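You operate a simulated robot arm through the tools that you are given. There is no shell and no other tool. Be economical: measure what you need, move in short steps, check, and stop when the job is done.

You run a simulated robot arm. Do the job below in one go: nothing can be reset, and whatever is moved stays where it is left.

Task
Switch the tester on, zero the black lead and reset the counters.
Fine: park the clip again; stay on programme 1.

The check looks at the end state, three seconds after you hand in, the way a careful person would. Anything else that was tipped, shoved, dropped, spilled or broken makes it a failure.

Robot
A 7-joint arm with a two-finger parallel gripper, fixed in place. Base frame: the origin is at the foot of the arm, x ahead of it, y to its left, z up. Readings come in m, degrees, newtons and seconds.
With the tool pointing down near the work surface it reaches from about 0.28 to 0.52 m from the base axis. Its first joint turns from -66.0 to 66.0 degrees. Payload 1.57 kg.
Tool frame: the origin (TCP) lies between the finger pads and is the grasp point; the fingertips stand 0.03 m ahead of it; z points along the fingers, y is the line along which they close. The gripper opens to 0.11 m. The fingers are 0.024 m wide and 0.012 m thick; the gripper's body (0.048 by 0.112 m) begins 0.078 m behind the TCP.
Orientation is that of the tool frame in the base frame, as a unit quaternion [x, y, z, w]. With the fingers straight down and closing along the base's y, the tool's x points along the base's -x, its y along +y and its z along -z.

Tools
- The arm moves only by the tool step_arm. Its argument "plan" is a list of rows, each a list of 7 numbers: the shift along the tool's x, y, z in cm, then the turn, a rotation vector about the tool's x, y, z in degrees, then the closure in counts, from 0 (fully open) to 255 (shut). In form: [[dx, dy, dz, rx, ry, rz, hand], ...]. A call has 1 to 12 rows; each row is the pose to reach, as a shift and turn from the pose commanded when the call began, along the tool's axes at that moment. A row lasts 0.2 s, in which the tool goes at most 0.05 m and 8.6 degrees; a call with a longer step from one row to the next is refused whole, and so is a gripper value outside its range. Where a pose cannot be reached the arm comes as near as it can. A force on the tool above 40 N (or 10 N above the force at the start of the call, whichever is more), or a blocked arm, ends the call early, and 0.2 s more pass. Each finger travels about 0.108 m/s and halts on what it meets, pressing with about 29 N; the grip force reading is that of the motor and also rises with nothing between the fingers. The clock runs only during rows and for 0.2 s after the last one: add rows that repeat a pose to give the fingers time. It gives the time, the measured TCP pose, the force on the tool (base axes), the opening and the grip force at its end, in the units of the frame above (readings bear some noise), and new pictures: "pictures" is both (left out), scene, wrist or none.
- Cameras (640 x 400 px; columns grow to the right, rows downward): "scene" is fixed at [0.172, -0.4008, 1.4048]; the picture's right is [0.74, -0.68, 0.00], its down [-0.39, -0.42, -0.82] and it looks along [0.55, 0.60, -0.57] (base axes); focal length 307 px, centre (320, 200). "wrist" rides on the gripper at [-0.036, 0, -0.08] in the tool frame; the picture's right is [0.00, -1.00, 0.00], its down [0.97, 0.00, -0.24] and it looks along [0.24, 0.00, 0.97] (tool axes); focal length 218 px, centre (320, 200). There is no depth. A picture from a camera that has moved, and an enlarged one, comes with that camera's place and axes in the base frame and with its lens. The place of the scene camera against the robot may be out by one fixed shift of up to 0.012 m in any direction.
- close_up(camera, box): a new picture of the part [left, top, right, bottom] of that camera's present view, enlarged. No time passes.
- hand_in(): hands the job in; it is judged then, once.

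Go step by step. Nothing tells you positions but the pictures and the camera data: compare them with the known pose of the tool, close in by small moves and look again before you grip or let go. The budget is 120 turns and 170 pictures, counting those below and the enlarged ones. Unless the task says otherwise, let go and move clear before handing in, and close with one line.

The tools are called after ">>>" as name(argument=value, ...) on one line, values as JSON. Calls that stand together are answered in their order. step_arm: Moves the arm, as the interface text tells. Its arguments: {"type":"object","properties":{"plan":{"type":"array","items":{"type":"array","items":{"type":"number"}}},"pictures":{"type":"string","enum":["both","scene","wrist","none"]}},"required":["plan"]} The other tools are called the same way: close_up (camera, box) takes an enlarged picture of a part of a camera's view; hand_in () hands the job in.

At the start:

```text
time: 0.0
ee_pos: [0.3895, -0.1034, 1.2284]
ee_rot: [0.0, 1.0, 0.0, 0.0]
wrist_force: [-0.6, 0.4, -0.3]
grip_width: 0.11
gripper_force: 0.1
```

scene: 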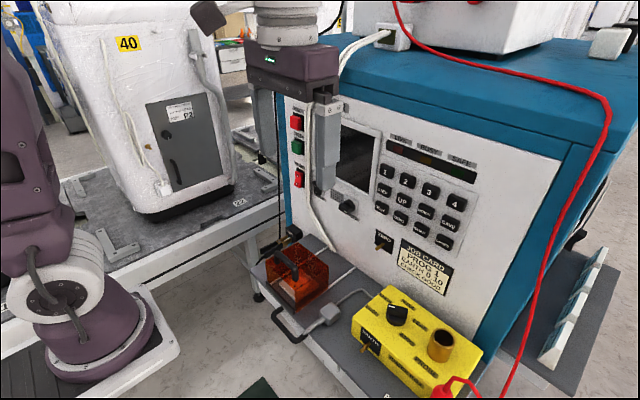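
wrist: 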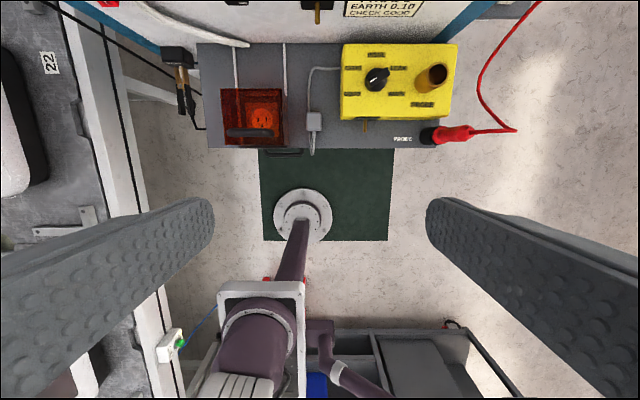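

I see a tester panel with switches, a keypad, a job card, a yellow box and a black lead clip. I'll enlarge the relevant parts first.

>>> close_up(camera="scene", box=[360, 120, 490, 300])

>>> close_up(camera="scene", box=[250, 90, 370, 220])

>>> close_up(camera="scene", box=[240, 220, 480, 400])

>>> close_up(camera="wrist", box=[150, 0, 480, 160])

```text
2.22 times, centred on (425, 210) of scene
camera zoom: at [0.172, -0.4008, 1.4048], right [0.74, -0.68, 0.0], down [-0.39, -0.42, -0.82], along [0.55, 0.6, -0.57], focal length 682 px, centre (87, 178)
```

zoom: 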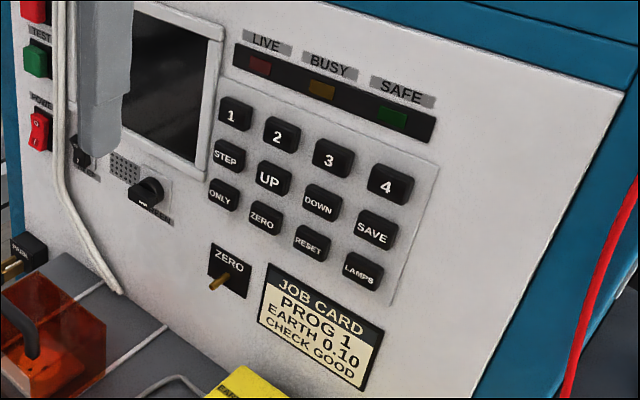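

```text
3.08 times, centred on (310, 155) of scene
camera zoom: at [0.172, -0.4008, 1.4048], right [0.74, -0.68, 0.0], down [-0.39, -0.42, -0.82], along [0.55, 0.6, -0.57], focal length 945 px, centre (351, 338)
```

zoom: 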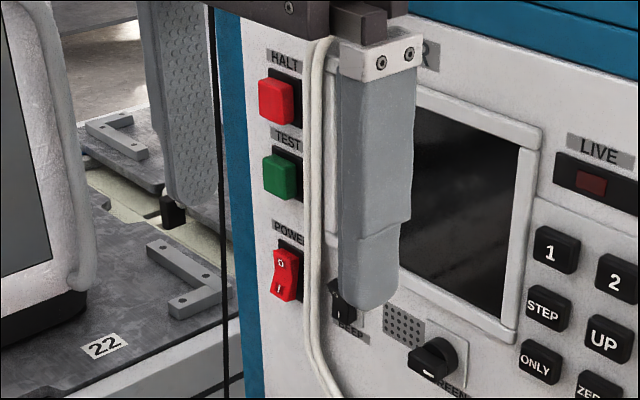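

```text
2.22 times, centred on (360, 310) of scene
camera zoom: at [0.172, -0.4008, 1.4048], right [0.74, -0.68, 0.0], down [-0.39, -0.42, -0.82], along [0.55, 0.6, -0.57], focal length 682 px, centre (231, -44)
```

zoom: 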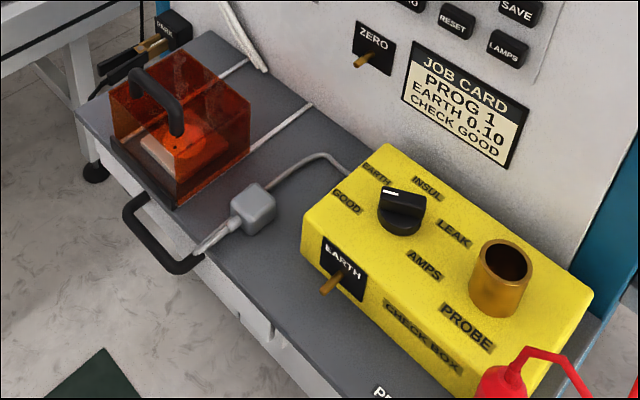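

```text
1.94 times, centred on (315, 80) of wrist
camera zoom: at [0.427, -0.105, 1.3081], right [0.0, -1.0, 0.0], down [-0.97, 0.0, 0.24], along [-0.24, 0.0, -0.97], focal length 423 px, centre (330, 433)
```

zoom: 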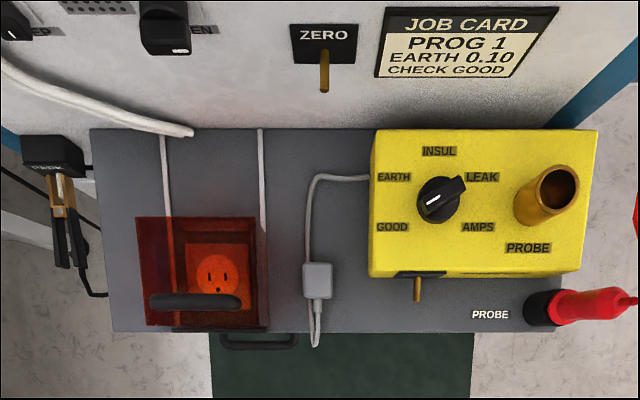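

The shelf looks to be at z≈0.77 and the panel at x≈0.65, with POWER, ZERO, RESET and the parked clip all on or near the panel. I'll first turn the tool to point at the panel.

>>> step_arm(plan=[[0, 1, 1, 0, -8.2, 0, 0], [0, 2, 2, 0, -16.4, 0, 0], [0, 3, 3, 0, -24.6, 0, 0], [0, 4, 4, 0, -32.8, 0, 0], [0, 5, 5, 0, -41, 0, 0], [0, 6, 6, 0, -49.2, 0, 0], [0, 7, 7, 0, -57.4, 0, 0], [0, 8, 8, 0, -65.6, 0, 0], [0, 9, 9, 0, -73.8, 0, 0], [0, 10, 10, 0, -82, 0, 0], [0, 11, 11, 0, -90, 0, 0], [0, 11, 11, 0, -90, 0, 0]])

```text
time: 2.6
ee_pos: [0.4624, 0.0852, 1.2581]
ee_rot: [0.0, 0.707, 0.0, 0.707]
wrist_force: [-0.2, -0.7, 0.8]
grip_width: 0.11
gripper_force: 0.0
out of reach, approached as far as the arm can: row 7, 8, 9, 10, 11, 12
camera wrist: at [0.3842, 0.0842, 1.2937], right [0.0, -1.0, 0.0], down [-0.24, 0.0, -0.97], along [0.97, 0.0, -0.24], focal length 218 px, centre (320, 200)
```

scene: 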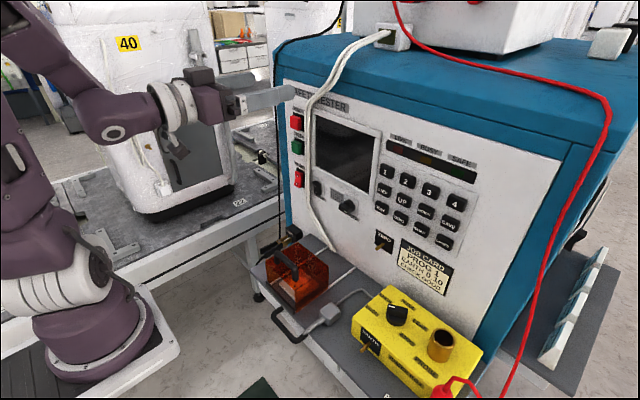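
wrist: 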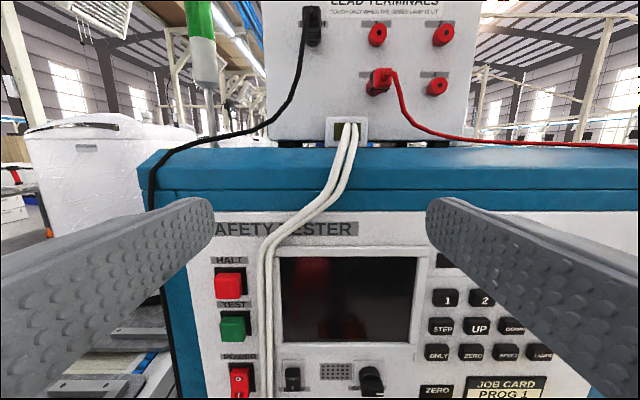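

The tool now points at the panel, but that target was partly out of reach. I'll move a little forward and see where the arm takes its reference from.

>>> step_arm(plan=[[0, 0, 3, 0, 0, 0, 0], [0, 0, 6, 0, 0, 0, 0], [0, 0, 6, 0, 0, 0, 0]], pictures="wrist")

```text
time: 3.4
ee_pos: [0.5238, 0.0802, 1.2566]
ee_rot: [0.0, 0.707, 0.0, 0.707]
wrist_force: [0.5, 0.4, -0.2]
grip_width: 0.1097
gripper_force: 0.1
camera wrist: at [0.4456, 0.0793, 1.2922], right [0.0, -1.0, 0.0], down [-0.24, 0.0, -0.97], along [0.97, 0.0, -0.24], focal length 218 px, centre (320, 200)
```

wrist: 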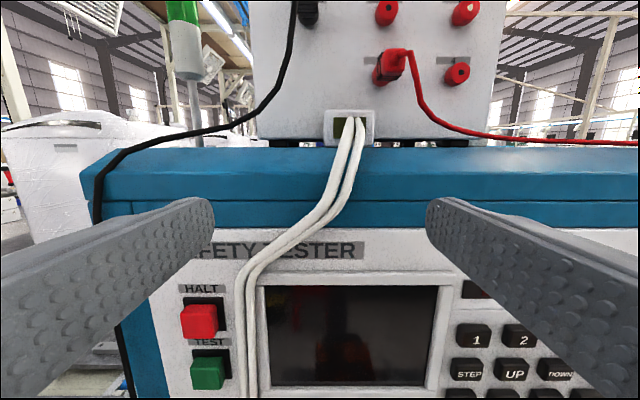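

Triangulating from two wrist views puts the panel at x≈0.64, HALT at (0.634, 0.205, 1.115) and the POWER rocker at about (0.64, 0.205, 0.95). I'll close the hand and move in front of the rocker.

>>> step_arm(plan=[[3, 2, 0, 0, 0, 0, 255], [6, 4, 0, 0, 0, 0, 255], [9, 6, 0, 0, 0, 0, 255], [12, 8, 0, 0, 0, 0, 255], [16, 10, 0, 0, 0, 0, 255], [20, 11.5, 0, 0, 0, 0, 255], [24, 12.5, 0, 0, 0, 0, 255], [26, 12.5, 0, 0, 0, 0, 255], [26, 12.5, 0, 0, 0, 0, 255]])

```text
time: 5.4
ee_pos: [0.5214, 0.2034, 0.9942]
ee_rot: [0.0, 0.708, -0.001, 0.707]
wrist_force: [0.0, 0.2, 0.4]
grip_width: 0.0
gripper_force: 21.4
camera wrist: at [0.4424, 0.2022, 1.0305], right [0.0, -1.0, 0.0], down [-0.24, 0.0, -0.97], along [0.97, 0.0, -0.24], focal length 218 px, centre (320, 200)
```

scene: 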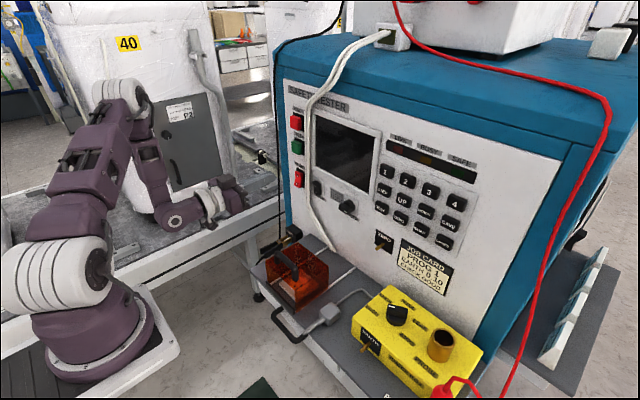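
wrist: 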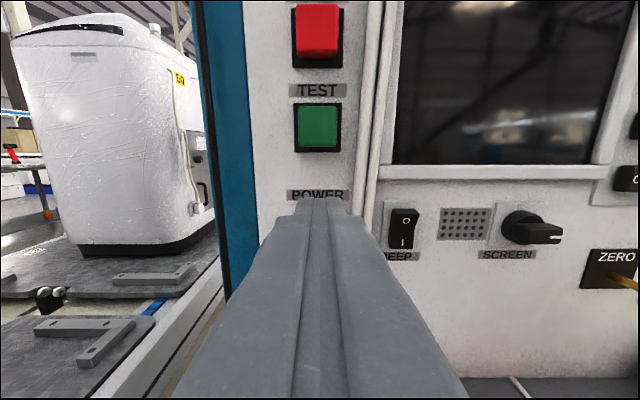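

The fingertips are near POWER but hide the rocker. I'll look from the scene camera.

>>> close_up(camera="scene", box=[190, 90, 350, 220])

```text
3.08 times, centred on (270, 155) of scene
camera zoom: at [0.172, -0.4008, 1.4048], right [0.74, -0.68, 0.0], down [-0.39, -0.42, -0.82], along [0.55, 0.6, -0.57], focal length 945 px, centre (474, 338)
```

zoom: 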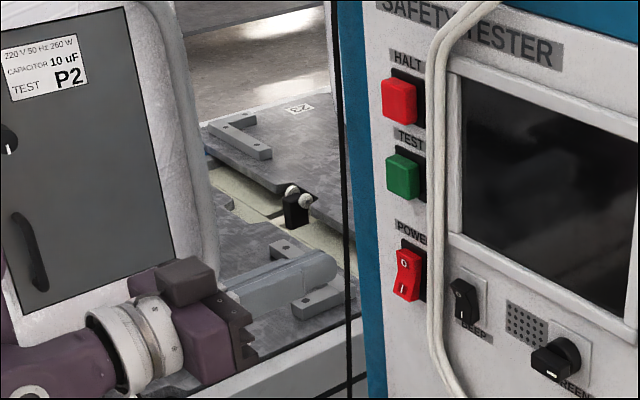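

The fingers hide the rocker in the wrist view, so I'll back off a little and open the hand for a clear look.

>>> step_arm(plan=[[0, 0, -1, 0, 0, 0, 0], [0, 0, -1, 0, 0, 0, 0], [0, 0, -1, 0, 0, 0, 0]], pictures="wrist")

```text
time: 6.2
ee_pos: [0.5111, 0.2017, 0.9929]
ee_rot: [0.0, 0.708, -0.001, 0.707]
wrist_force: [-0.1, 0.7, -0.1]
grip_width: 0.11
gripper_force: 0.0
camera wrist: at [0.4323, 0.2021, 1.0302], right [0.0, -1.0, 0.0], down [-0.24, 0.0, -0.97], along [0.97, 0.0, -0.24], focal length 218 px, centre (320, 200)
```

wrist: 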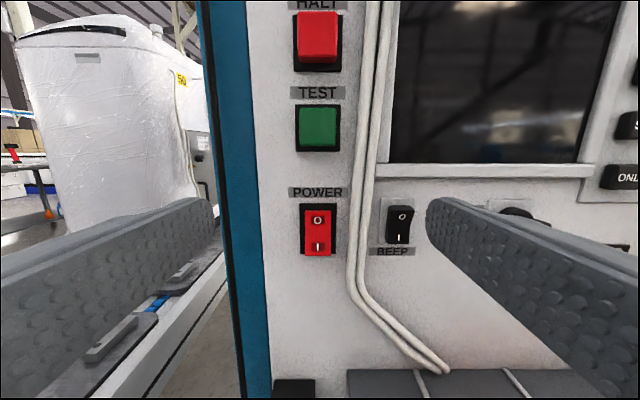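

The rocker is centred at about (0.64, 0.204, 0.945), with the "I" half at z≈0.930. I'll close the hand, lower it, and approach to just short of contact.

>>> step_arm(plan=[[3, 0.2, 0, 0, 0, 0, 255], [6.4, 0.2, 0, 0, 0, 0, 255], [6.4, 0.2, 0, 0, 0, 0, 255], [6.4, 0.2, 3, 0, 0, 0, 255], [6.4, 0.2, 6, 0, 0, 0, 255], [6.4, 0.2, 7.5, 0, 0, 0, 255], [6.4, 0.2, 7.5, 0, 0, 0, 255]])

>>> close_up(camera="scene", box=[240, 130, 360, 220])

```text
time: 7.8
ee_pos: [0.5869, 0.2072, 0.9277]
ee_rot: [0.001, 0.707, -0.001, 0.707]
wrist_force: [-0.6, -0.3, -0.4]
grip_width: 0.0
gripper_force: 21.0
camera wrist: at [0.5084, 0.2068, 0.9639], right [0.0, -1.0, 0.0], down [-0.24, 0.0, -0.97], along [0.97, 0.0, -0.24], focal length 218 px, centre (320, 200)
```

scene: 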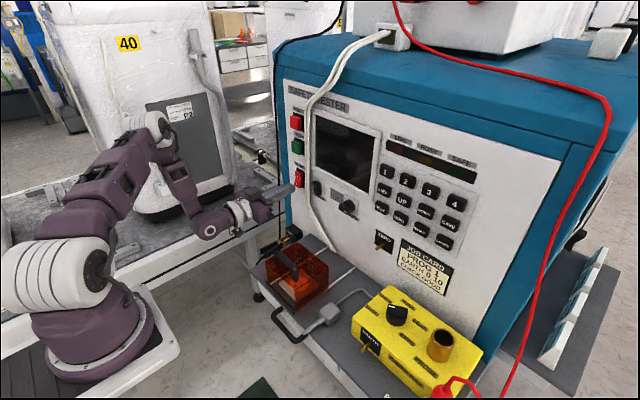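
wrist: 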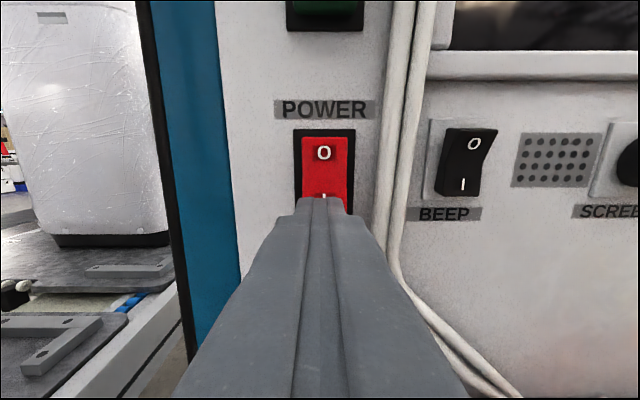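

```text
4.44 times, centred on (300, 175) of scene
camera zoom: at [0.172, -0.4008, 1.4048], right [0.74, -0.68, 0.0], down [-0.39, -0.42, -0.82], along [0.55, 0.6, -0.57], focal length 1365 px, centre (409, 311)
```

zoom: 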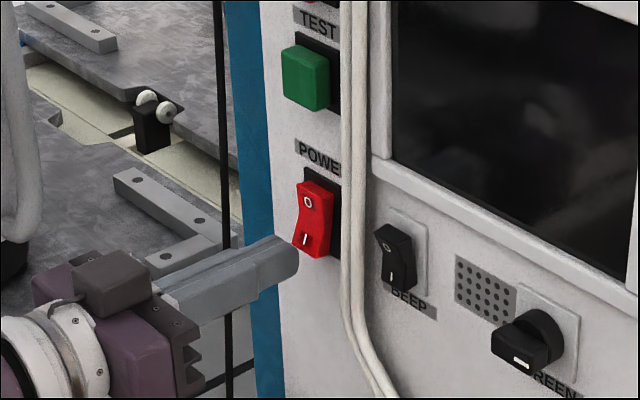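

The tips are lined up with the protruding "I" half, so the rocker is off. I'll push forward slowly.

>>> step_arm(plan=[[0, 0, 0.5, 0, 0, 0, 255], [0, 0, 1, 0, 0, 0, 255], [0, 0, 1.4, 0, 0, 0, 255], [0, 0, 1.8, 0, 0, 0, 255], [0, 0, 2.1, 0, 0, 0, 255], [0, 0, 2.4, 0, 0, 0, 255]])

>>> close_up(camera="scene", box=[240, 90, 480, 240])

```text
time: 8.7
ee_pos: [0.5985, 0.2074, 0.929]
ee_rot: [0.001, 0.708, -0.001, 0.706]
wrist_force: [-21.6, -2.1, 5.7]
grip_width: 0.0
gripper_force: 21.5
stopped in row 4: the force on the tool passed its limit (the readings are from after the stop); the commanded pose is now the measured one
camera wrist: at [0.5203, 0.2066, 0.963], right [0.0, -1.0, 0.0], down [-0.24, 0.0, -0.97], along [0.97, 0.0, -0.24], focal length 218 px, centre (320, 200)
```

scene: 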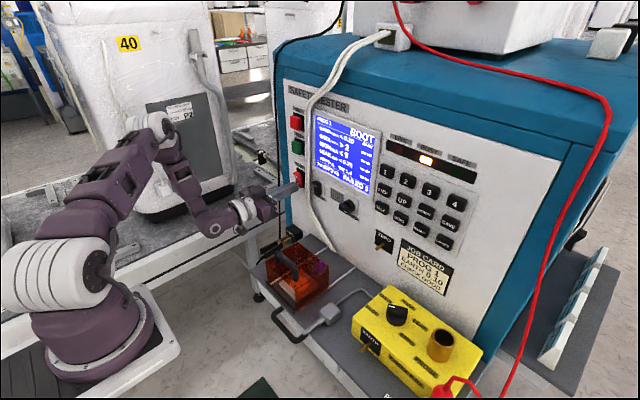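
wrist: 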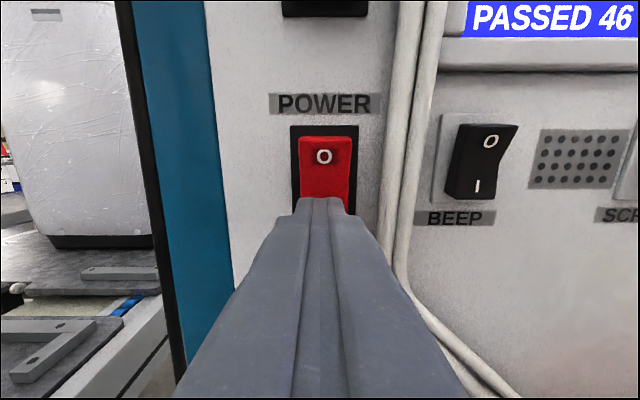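

```text
2.67 times, centred on (360, 165) of scene
camera zoom: at [0.1713, -0.4009, 1.4048], right [0.74, -0.68, 0.0], down [-0.39, -0.42, -0.82], along [0.55, 0.6, -0.57], focal length 819 px, centre (213, 293)
```

zoom: 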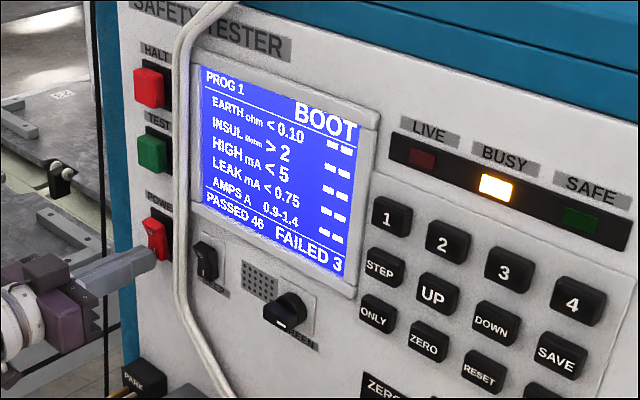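

Power is on: PROG 1, PASSED 46, FAILED 3, and it is booting. I'll back off and look at the parked clip.

>>> step_arm(plan=[[0, 0, -3, 0, 0, 0, 255], [0, 0, -6, 0, 0, 0, 255], [0, 0, -10, 0, 0, 0, 200], [0, 1.5, -14, 0, 0, 0, 100], [0, 3, -16, 0, 0, 0, 0], [0, 3, -16, 0, 0, 0, 0]])

>>> close_up(camera="scene", box=[250, 200, 350, 300])

```text
time: 10.1
ee_pos: [0.4396, 0.238, 0.9286]
ee_rot: [0.0, 0.708, -0.001, 0.707]
wrist_force: [0.4, 0.1, 0.2]
grip_width: 0.11
gripper_force: 0.0
camera wrist: at [0.3607, 0.2369, 0.9641], right [0.0, -1.0, 0.0], down [-0.24, 0.0, -0.97], along [0.97, 0.0, -0.24], focal length 218 px, centre (320, 200)
```

scene: 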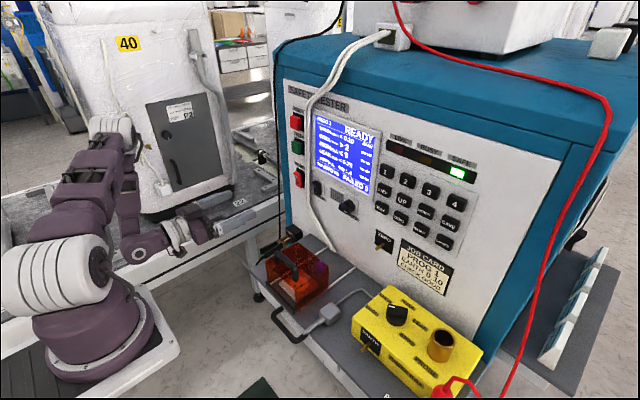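
wrist: 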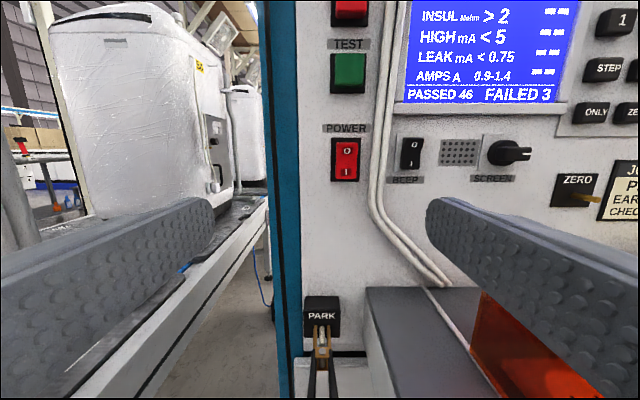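

```text
4.00 times, centred on (300, 250) of scene
camera zoom: at [0.172, -0.4008, 1.4048], right [0.74, -0.68, 0.0], down [-0.39, -0.42, -0.82], along [0.55, 0.6, -0.57], focal length 1228 px, centre (400, 0)
```

zoom: 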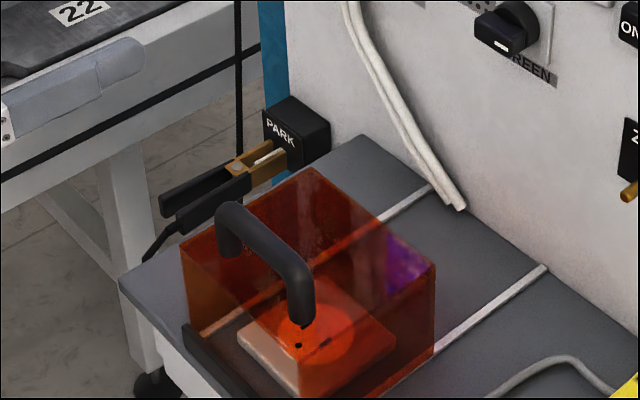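

The tester is READY and the clip's two black handles sit apart in y, with the jaws on the PARK post. I'll go lower for a better view of it.

>>> step_arm(plan=[[3, 0, -1, 0, 0, 0, 0], [6, 0, -2, 0, 0, 0, 0], [9, 0, -2.5, 0, 0, 0, 0], [11, 0, -2.5, 0, 0, 0, 0], [11, 0, -2.5, 0, 0, 0, 0]])

>>> close_up(camera="wrist", box=[240, 220, 400, 340])

```text
time: 11.3
ee_pos: [0.416, 0.2374, 0.8189]
ee_rot: [0.0, 0.708, 0.0, 0.706]
wrist_force: [-0.1, 0.0, 0.2]
grip_width: 0.11
gripper_force: 0.1
camera wrist: at [0.3376, 0.2364, 0.8543], right [0.0, -1.0, 0.0], down [-0.24, 0.0, -0.97], along [0.97, 0.0, -0.24], focal length 218 px, centre (320, 200)
```

scene: 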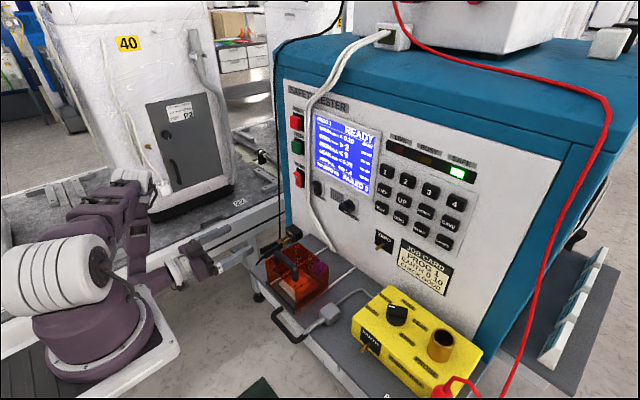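
wrist: 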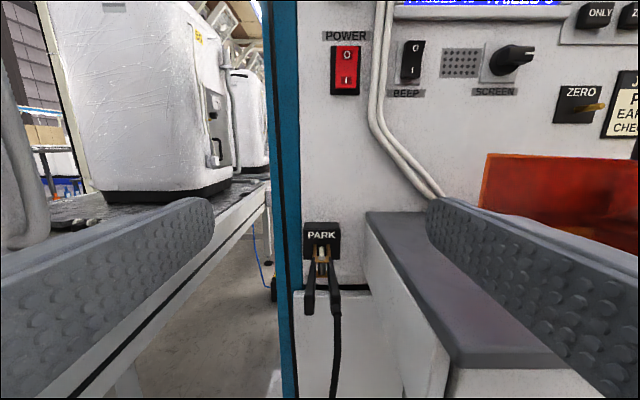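

```text
3.33 times, centred on (320, 280) of wrist
camera zoom: at [0.3376, 0.2364, 0.8543], right [0.0, -1.0, 0.0], down [-0.24, 0.0, -0.97], along [0.97, 0.0, -0.24], focal length 728 px, centre (320, -67)
```

zoom: 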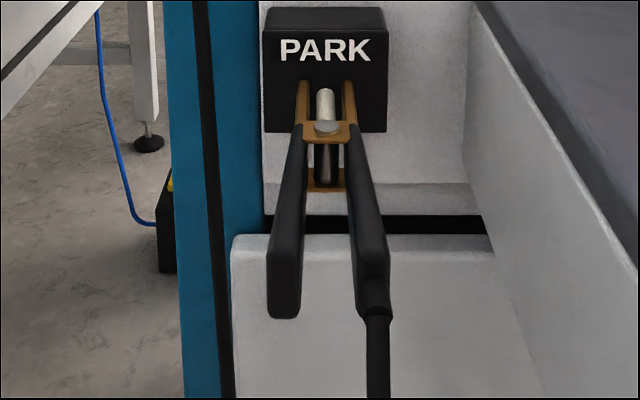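

The clip lies along x at z≈0.715, y≈0.234, with handles from x≈0.505 to 0.58 beside the shelf edge. To keep the hand body clear of the shelf I'll pitch the tool 55° down and view it from above.

>>> step_arm(plan=[[-1, 0, 1, 0, 7.9, 0, 60], [-2, 0, 2, 0, 15.8, 0, 116], [-3, 0, 3, 0, 23.7, 0, 116], [-3, 0, 4, 0, 31.6, 0, 116], [-3, 0, 5, 0, 39.5, 0, 116], [-3, 0, 5.5, 0, 47.4, 0, 116], [-3, 0, 5.5, 0, 55, 0, 116], [-3, 0, 5.5, 0, 55, 0, 116]])

>>> close_up(camera="wrist", box=[240, 100, 400, 240])

```text
time: 13.1
ee_pos: [0.4692, 0.2377, 0.8463]
ee_rot: [0.0, 0.954, 0.0, 0.3]
wrist_force: [-0.1, 0.0, -0.1]
grip_width: 0.0598
gripper_force: 0.2
camera wrist: at [0.4545, 0.2363, 0.9323], right [0.0, -1.0, 0.0], down [-0.93, 0.0, -0.36], along [0.36, 0.0, -0.93], focal length 218 px, centre (320, 200)
```

scene: 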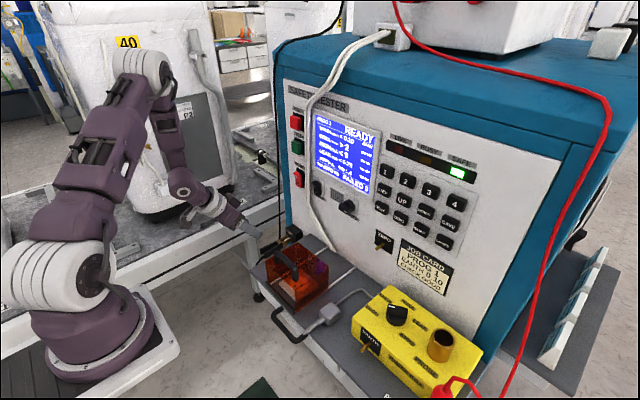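
wrist: 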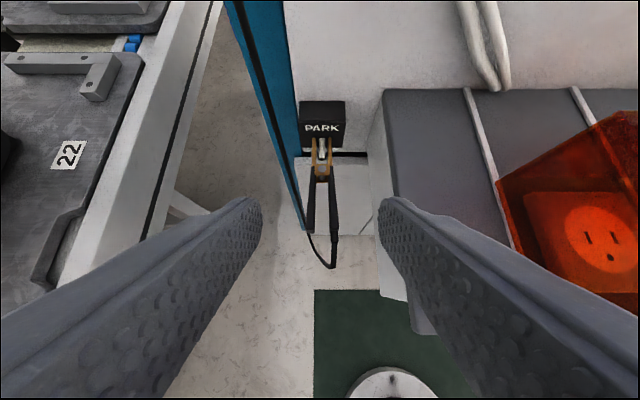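

```text
2.86 times, centred on (320, 170) of wrist
camera zoom: at [0.4545, 0.2363, 0.9323], right [0.0, -1.0, 0.0], down [-0.93, 0.0, -0.36], along [0.36, 0.0, -0.93], focal length 624 px, centre (320, 286)
```

zoom: 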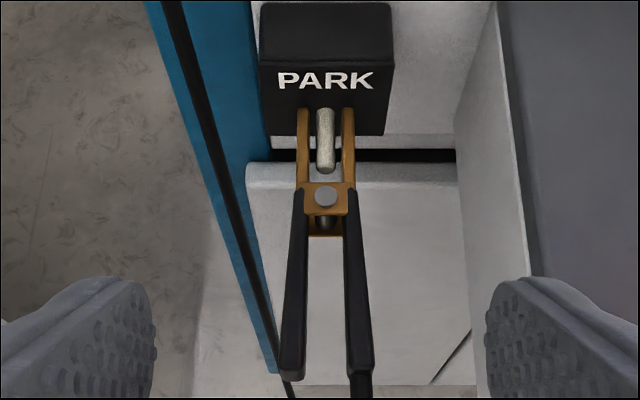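

Clip handles: outer width ≈0.03 m, centre y≈0.234, ends at x≈0.507; the shelf edge is at y≈0.17, z≈0.763. I'll pitch a further 10° and descend part-way.

>>> step_arm(plan=[[0.1, -0.4, 3, 0, 5, 0, 116], [0.2, -0.4, 6, 0, 10, 0, 116], [0.4, -0.4, 9, 0, 10, 0, 116], [0.4, -0.4, 10.2, 0, 10, 0, 116], [0.4, -0.4, 10.2, 0, 10, 0, 116]])

>>> close_up(camera="scene", box=[210, 190, 340, 290])

```text
time: 14.3
ee_pos: [0.5243, 0.2328, 0.759]
ee_rot: [0.0, 0.977, 0.0, 0.215]
wrist_force: [0.1, -0.2, 0.3]
grip_width: 0.0602
gripper_force: 0.1
camera wrist: at [0.5256, 0.2319, 0.8469], right [0.0, -1.0, 0.0], down [-0.98, 0.0, -0.19], along [0.19, 0.0, -0.98], focal length 218 px, centre (320, 200)
```

scene: 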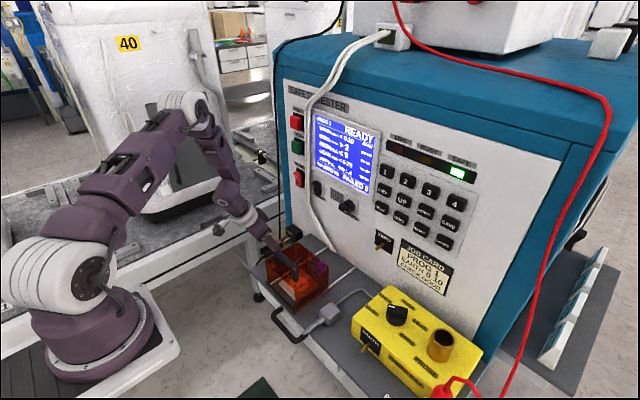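
wrist: 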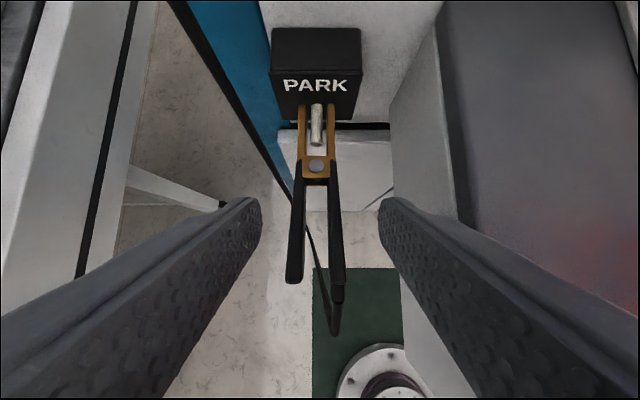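

```text
4.00 times, centred on (275, 240) of scene
camera zoom: at [0.172, -0.4008, 1.4048], right [0.74, -0.68, 0.0], down [-0.39, -0.42, -0.82], along [0.55, 0.6, -0.57], focal length 1228 px, centre (500, 40)
```

zoom: 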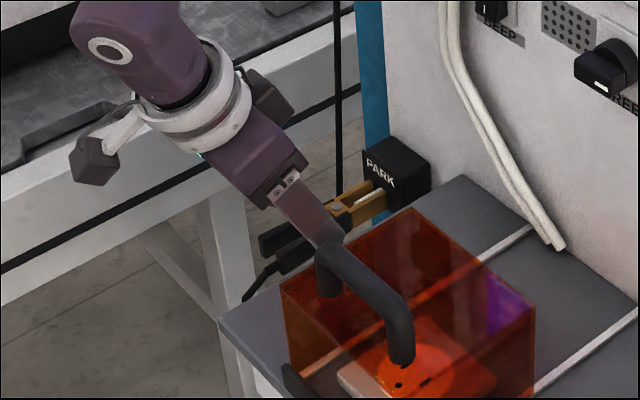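

The clip centre is 2 mm off in +y. I'll correct that, descend to handle height and look before closing.

>>> step_arm(plan=[[0.4, 0.17, 1, 0, 0, 0, 116], [0.9, 0.17, 2, 0, 0, 0, 116], [1.4, 0.17, 3.0, 0, 0, 0, 116], [1.4, 0.17, 3.0, 0, 0, 0, 116]])

>>> close_up(camera="scene", box=[230, 210, 330, 280])

```text
time: 15.3
ee_pos: [0.5247, 0.236, 0.7265]
ee_rot: [0.0, 0.977, 0.0, 0.214]
wrist_force: [0.1, 0.4, 1.4]
grip_width: 0.0598
gripper_force: 0.2
camera wrist: at [0.5251, 0.2349, 0.8142], right [0.0, -1.0, 0.0], down [-0.98, 0.0, -0.19], along [0.19, 0.0, -0.98], focal length 218 px, centre (320, 200)
```

scene: 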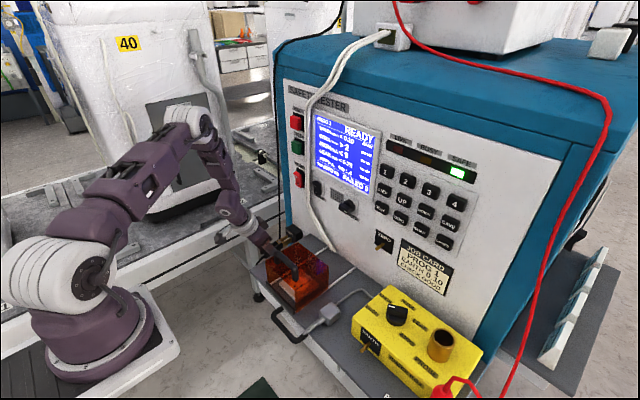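
wrist: 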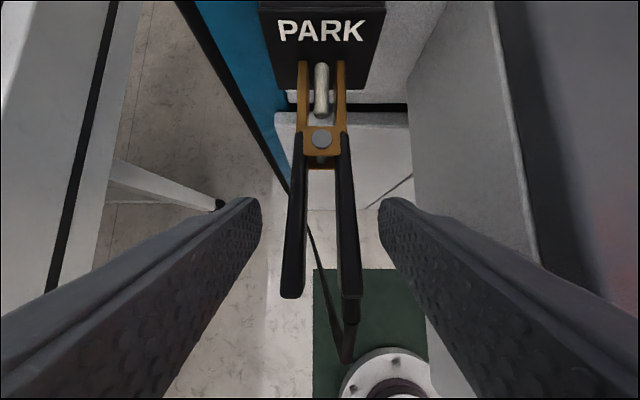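

```text
5.71 times, centred on (280, 245) of scene
camera zoom: at [0.172, -0.4008, 1.4048], right [0.74, -0.68, 0.0], down [-0.39, -0.42, -0.82], along [0.55, 0.6, -0.57], focal length 1754 px, centre (549, -57)
```

zoom: 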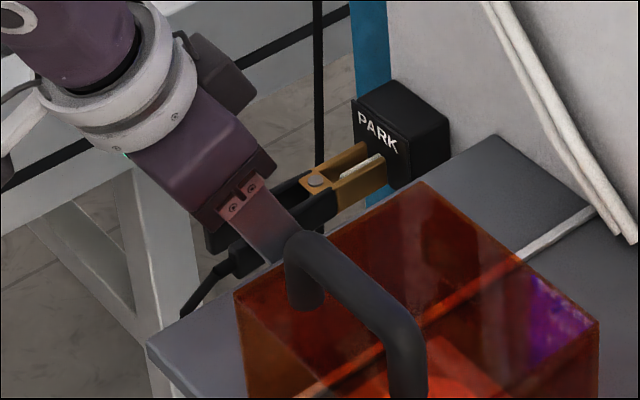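

The fingers straddle the handles and are centred. I'll close onto them.

>>> step_arm(plan=[[0, 0, 0, 0, 0, 0, 170], [0, 0, 0, 0, 0, 0, 200], [0, 0, 0, 0, 0, 0, 230], [0, 0, 0, 0, 0, 0, 255], [0, 0, 0, 0, 0, 0, 255]], pictures="wrist")

>>> close_up(camera="wrist", box=[240, 0, 400, 200])

```text
time: 16.5
ee_pos: [0.5247, 0.2361, 0.7255]
ee_rot: [0.0, 0.976, 0.0, 0.216]
wrist_force: [0.5, 0.6, -0.3]
grip_width: 0.031
gripper_force: 29.4
camera wrist: at [0.5252, 0.2349, 0.8144], right [0.0, -1.0, 0.0], down [-0.98, 0.0, -0.19], along [0.19, 0.0, -0.98], focal length 218 px, centre (320, 200)
```

wrist: 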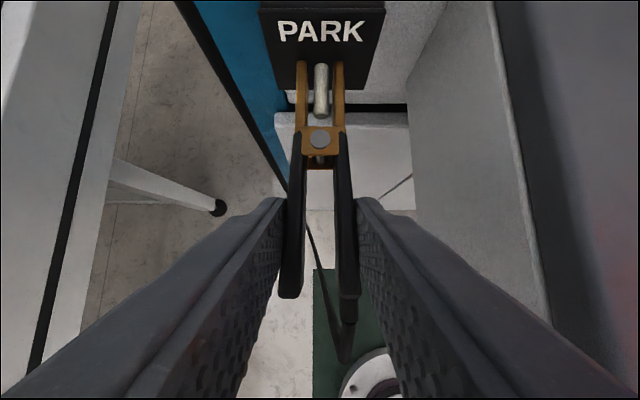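

```text
2.00 times, centred on (320, 100) of wrist
camera zoom: at [0.5252, 0.2349, 0.8144], right [0.0, -1.0, 0.0], down [-0.98, 0.0, -0.19], along [0.19, 0.0, -0.98], focal length 436 px, centre (320, 400)
```

zoom: 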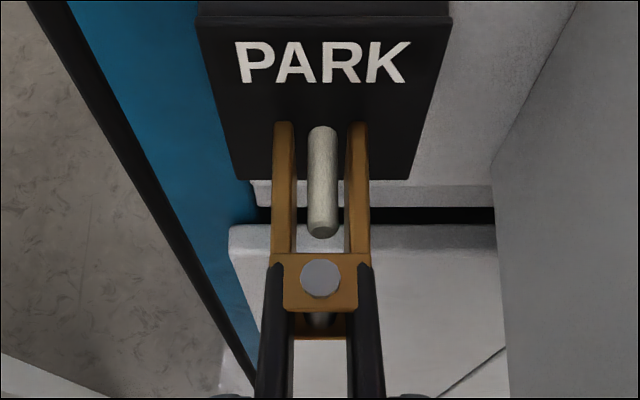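

The clip is rigid and held at 31 mm. I'll pull it straight off the post along −x.

>>> step_arm(plan=[[0.9, 0, -0.42, 0, 0, 0, 255], [1.8, 0, -0.85, 0, 0, 0, 255], [2.7, 0, -1.27, 0, 0, 0, 255], [3.6, 0, -1.7, 0, 0, 0, 255], [4.5, 0, -2.1, 0, 0, 0, 255]])

>>> close_up(camera="wrist", box=[240, 0, 400, 200])

```text
time: 17.7
ee_pos: [0.4744, 0.235, 0.726]
ee_rot: [0.0, 0.977, 0.0, 0.215]
wrist_force: [0.5, 0.8, -0.4]
grip_width: 0.0309
gripper_force: 29.2
camera wrist: at [0.4746, 0.2346, 0.8142], right [0.0, -1.0, 0.0], down [-0.98, 0.0, -0.19], along [0.19, 0.0, -0.98], focal length 218 px, centre (320, 200)
```

scene: 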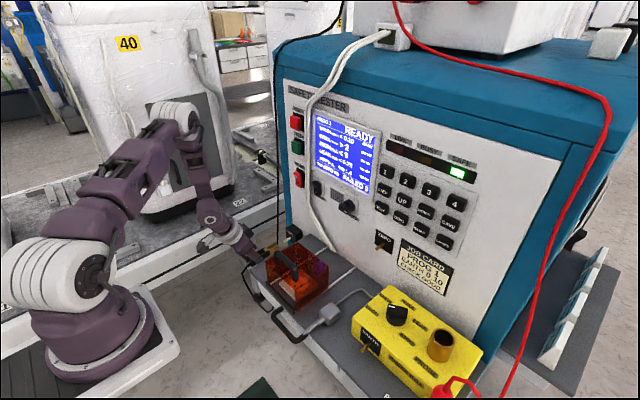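
wrist: 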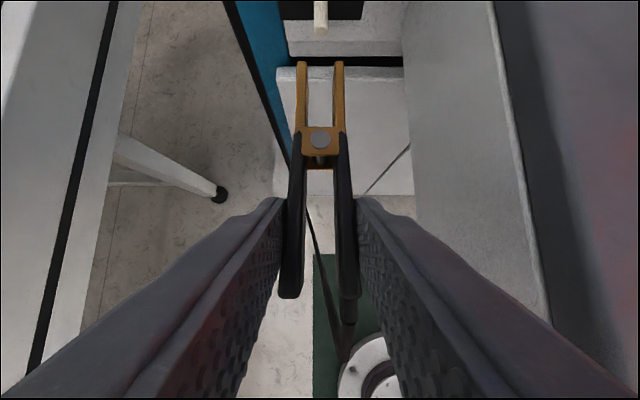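

```text
2.00 times, centred on (320, 100) of wrist
camera zoom: at [0.4746, 0.2346, 0.8142], right [0.0, -1.0, 0.0], down [-0.98, 0.0, -0.19], along [0.19, 0.0, -0.98], focal length 436 px, centre (320, 400)
```

zoom: 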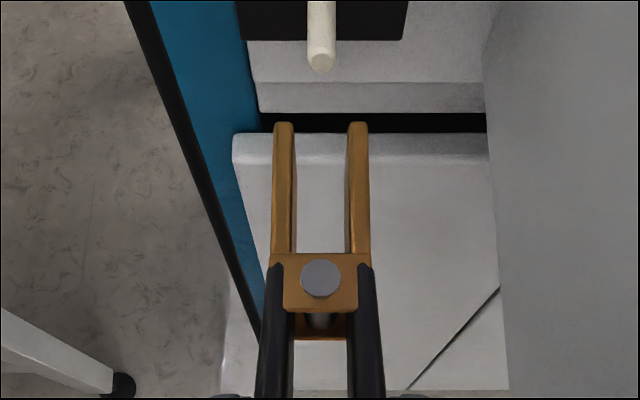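

The clip came off cleanly; its parked TCP pose was (0.525, 0.236, 0.7255). I'll lift high and carry it over towards ZERO.

>>> step_arm(plan=[[-1.9, 0, -4.08, 0, 0, 0, 255], [-3.8, 0, -8.15, 0, 0, 0, 255], [-5.7, 0, -12.2, 0, 0, 0, 255], [-7.6, 0, -16.3, 0, 0, 0, 255], [-9.5, 0, -20.4, 0, 0, 0, 255], [-11.4, 0, -24.5, 0, 0, 0, 255], [-11.4, -4.5, -24.5, 0, 0, 0, 255], [-11.4, -9, -24.5, 0, 0, 0, 255], [-11.4, -13.5, -24.5, 0, 0, 0, 255], [-11.4, -18, -24.5, 0, 0, 0, 255], [-11.4, -22.5, -24.5, 0, 0, 0, 255], [-11.4, -27, -24.5, 0, 0, 0, 255]])

```text
time: 20.3
ee_pos: [0.4773, -0.032, 0.9981]
ee_rot: [-0.002, 0.977, 0.0, 0.215]
wrist_force: [-0.7, -0.7, -0.7]
grip_width: 0.0317
gripper_force: 28.6
out of reach, approached as far as the arm can: row 3, 4, 5
camera wrist: at [0.4771, -0.0324, 1.0846], right [0.0, -1.0, 0.0], down [-0.98, 0.0, -0.19], along [0.19, 0.0, -0.98], focal length 218 px, centre (320, 200)
```

scene: 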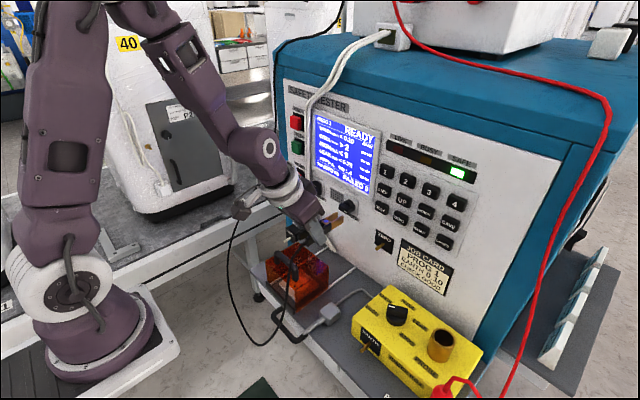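
wrist: 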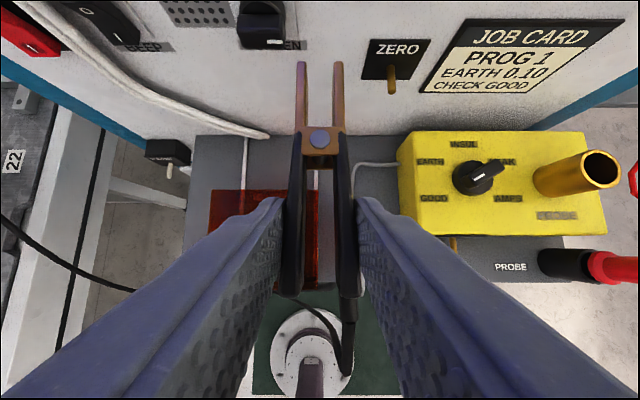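

The ZERO post lies along x, with its tip near (0.618, −0.0995, 0.903). I'll go to a pre-insert position with the clip in line with it.

>>> step_arm(plan=[[0, -3.5, 0, 0, 0, 0, 255], [0, -6.6, 0, 0, 0, 0, 255], [0.8, -6.6, 2.7, 0, 0, 0, 255], [1.6, -6.6, 5.4, 0, 0, 0, 255], [2.3, -6.6, 7.9, 0, 0, 0, 255], [2.3, -6.6, 7.9, 0, 0, 0, 255]])

>>> close_up(camera="scene", box=[310, 200, 430, 290])

>>> close_up(camera="wrist", box=[240, 0, 400, 200])

```text
time: 21.7
ee_pos: [0.4876, -0.1005, 0.9134]
ee_rot: [0.0, 0.977, 0.0, 0.215]
wrist_force: [0.1, 0.2, -0.1]
grip_width: 0.0313
gripper_force: 28.7
camera wrist: at [0.4866, -0.1015, 1.0011], right [0.0, -1.0, 0.0], down [-0.98, 0.0, -0.19], along [0.19, 0.0, -0.98], focal length 218 px, centre (320, 200)
```

scene: 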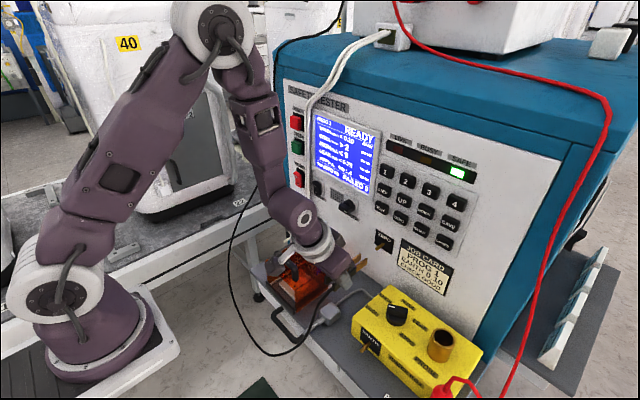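
wrist: 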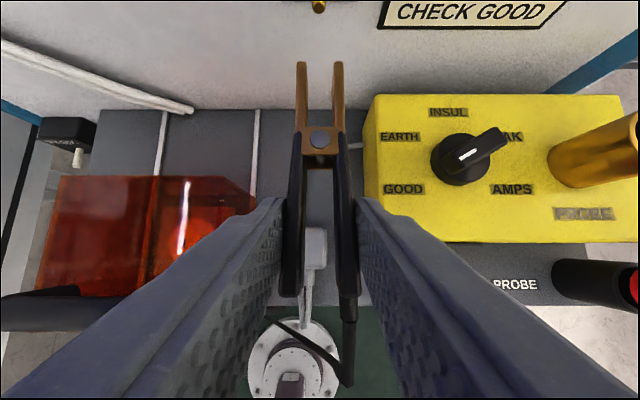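

```text
4.44 times, centred on (370, 245) of scene
camera zoom: at [0.172, -0.4008, 1.4048], right [0.74, -0.68, 0.0], down [-0.39, -0.42, -0.82], along [0.55, 0.6, -0.57], focal length 1365 px, centre (98, 0)
```

zoom: 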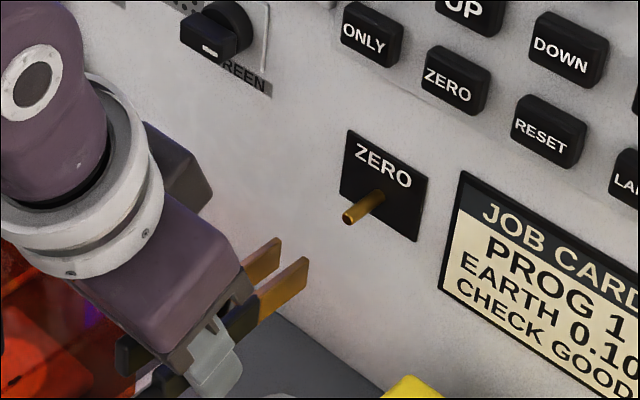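

```text
2.00 times, centred on (320, 100) of wrist
camera zoom: at [0.4866, -0.1015, 1.0011], right [0.0, -1.0, 0.0], down [-0.98, 0.0, -0.19], along [0.19, 0.0, -0.98], focal length 436 px, centre (320, 400)
```

zoom: 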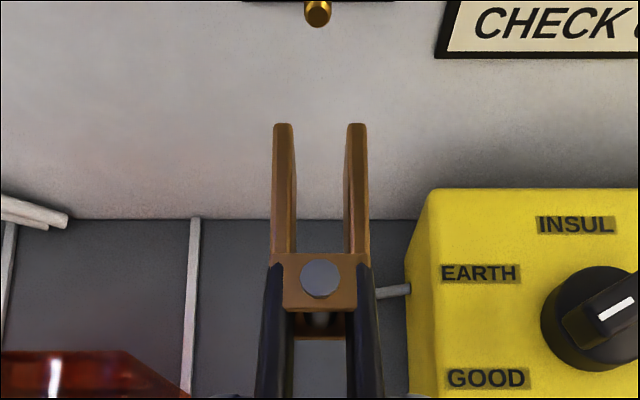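

The clip is nearly in line, about 1 mm off in y. I'll advance to the same relative distance I saw at PARK and compare the picture.

>>> step_arm(plan=[[-0.7, 0.1, 0.34, 0, 0, 0, 255], [-1.45, 0.1, 0.68, 0, 0, 0, 255], [-1.45, 0.1, 0.68, 0, 0, 0, 255]], pictures="none")

>>> close_up(camera="wrist", box=[240, 0, 400, 200])

>>> close_up(camera="scene", box=[330, 210, 430, 280])

```text
time: 22.5
ee_pos: [0.502, -0.1008, 0.9152]
ee_rot: [0.0, 0.977, -0.001, 0.215]
wrist_force: [-0.9, 0.2, -1.4]
grip_width: 0.0309
gripper_force: 29.5
```

```text
2.00 times, centred on (320, 100) of wrist
camera zoom: at [0.5037, -0.1013, 1.0031], right [0.0, -1.0, 0.0], down [-0.98, 0.0, -0.19], along [0.19, 0.0, -0.98], focal length 436 px, centre (320, 400)
```

zoom: 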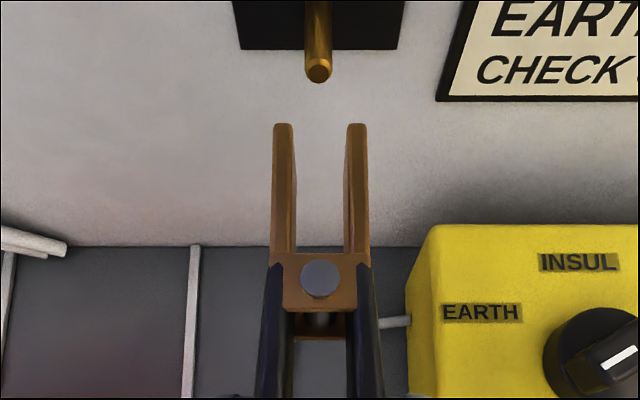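

```text
5.71 times, centred on (380, 245) of scene
camera zoom: at [0.172, -0.4008, 1.4048], right [0.74, -0.68, 0.0], down [-0.39, -0.42, -0.82], along [0.55, 0.6, -0.57], focal length 1754 px, centre (-23, -57)
```

zoom: 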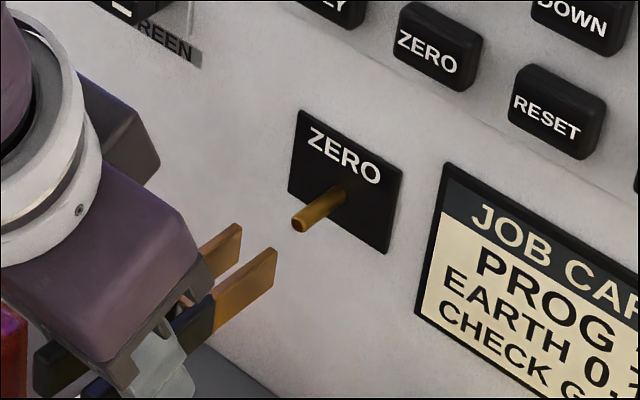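

The alignment matches the PARK view. I'll push the clip on along +x by about 4.4 cm.

>>> step_arm(plan=[[-0.9, 0, 0.42, 0, 0, 0, 255], [-1.8, 0, 0.84, 0, 0, 0, 255], [-2.7, 0, 1.26, 0, 0, 0, 255], [-3.4, 0, 1.59, 0, 0, 0, 255], [-4.0, 0, 1.86, 0, 0, 0, 255], [-4.0, 0, 1.86, 0, 0, 0, 255]])

>>> close_up(camera="wrist", box=[240, 0, 400, 200])

>>> close_up(camera="scene", box=[330, 210, 430, 280])

```text
time: 23.9
ee_pos: [0.5474, -0.1002, 0.9158]
ee_rot: [-0.001, 0.977, 0.001, 0.214]
wrist_force: [-0.7, -0.5, -0.5]
grip_width: 0.0316
gripper_force: 29.1
camera wrist: at [0.5482, -0.101, 1.0037], right [0.0, -1.0, 0.0], down [-0.98, 0.0, -0.19], along [0.19, 0.0, -0.98], focal length 218 px, centre (320, 200)
```

scene: 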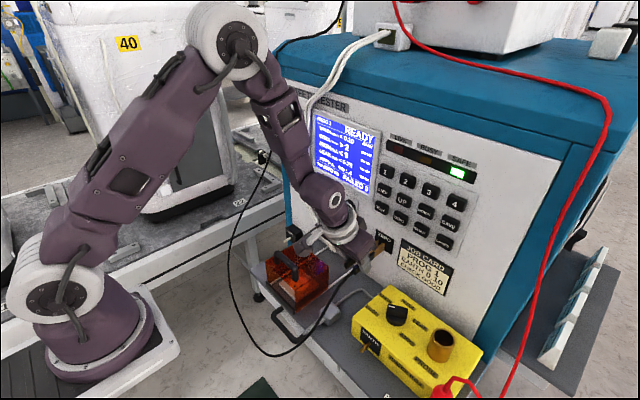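
wrist: 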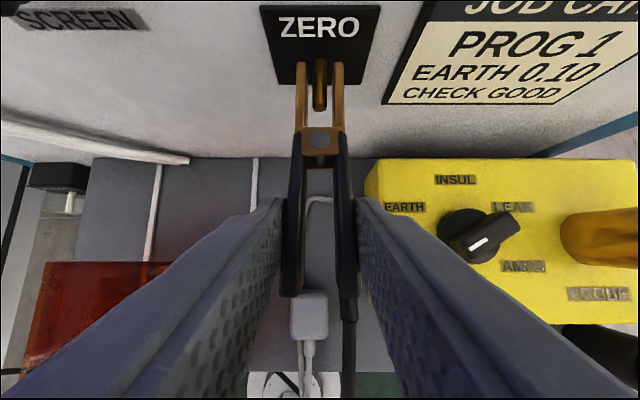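

```text
2.00 times, centred on (320, 100) of wrist
camera zoom: at [0.5482, -0.101, 1.0037], right [0.0, -1.0, 0.0], down [-0.98, 0.0, -0.19], along [0.19, 0.0, -0.98], focal length 436 px, centre (320, 400)
```

zoom: 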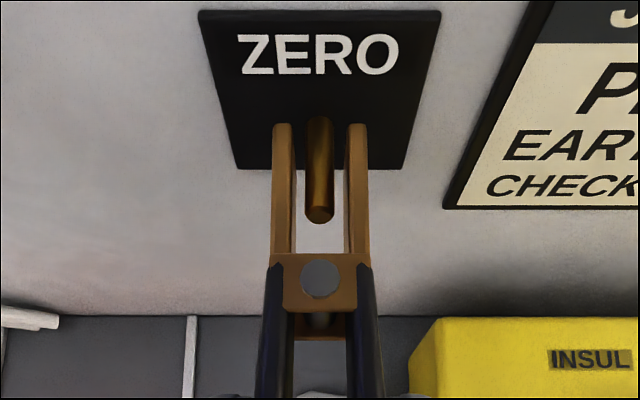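

```text
5.71 times, centred on (380, 245) of scene
camera zoom: at [0.172, -0.4008, 1.4048], right [0.74, -0.68, 0.0], down [-0.39, -0.42, -0.82], along [0.55, 0.6, -0.57], focal length 1754 px, centre (-23, -57)
```

zoom: 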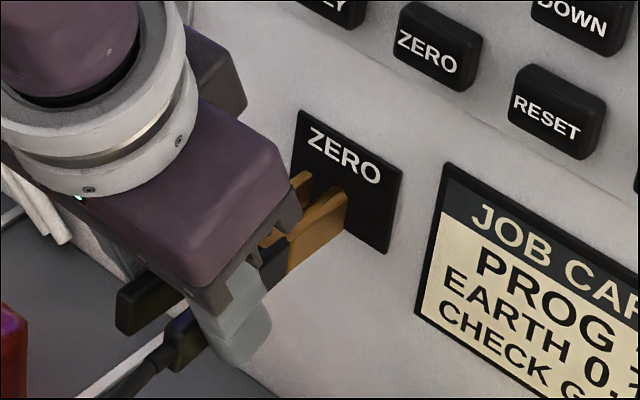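

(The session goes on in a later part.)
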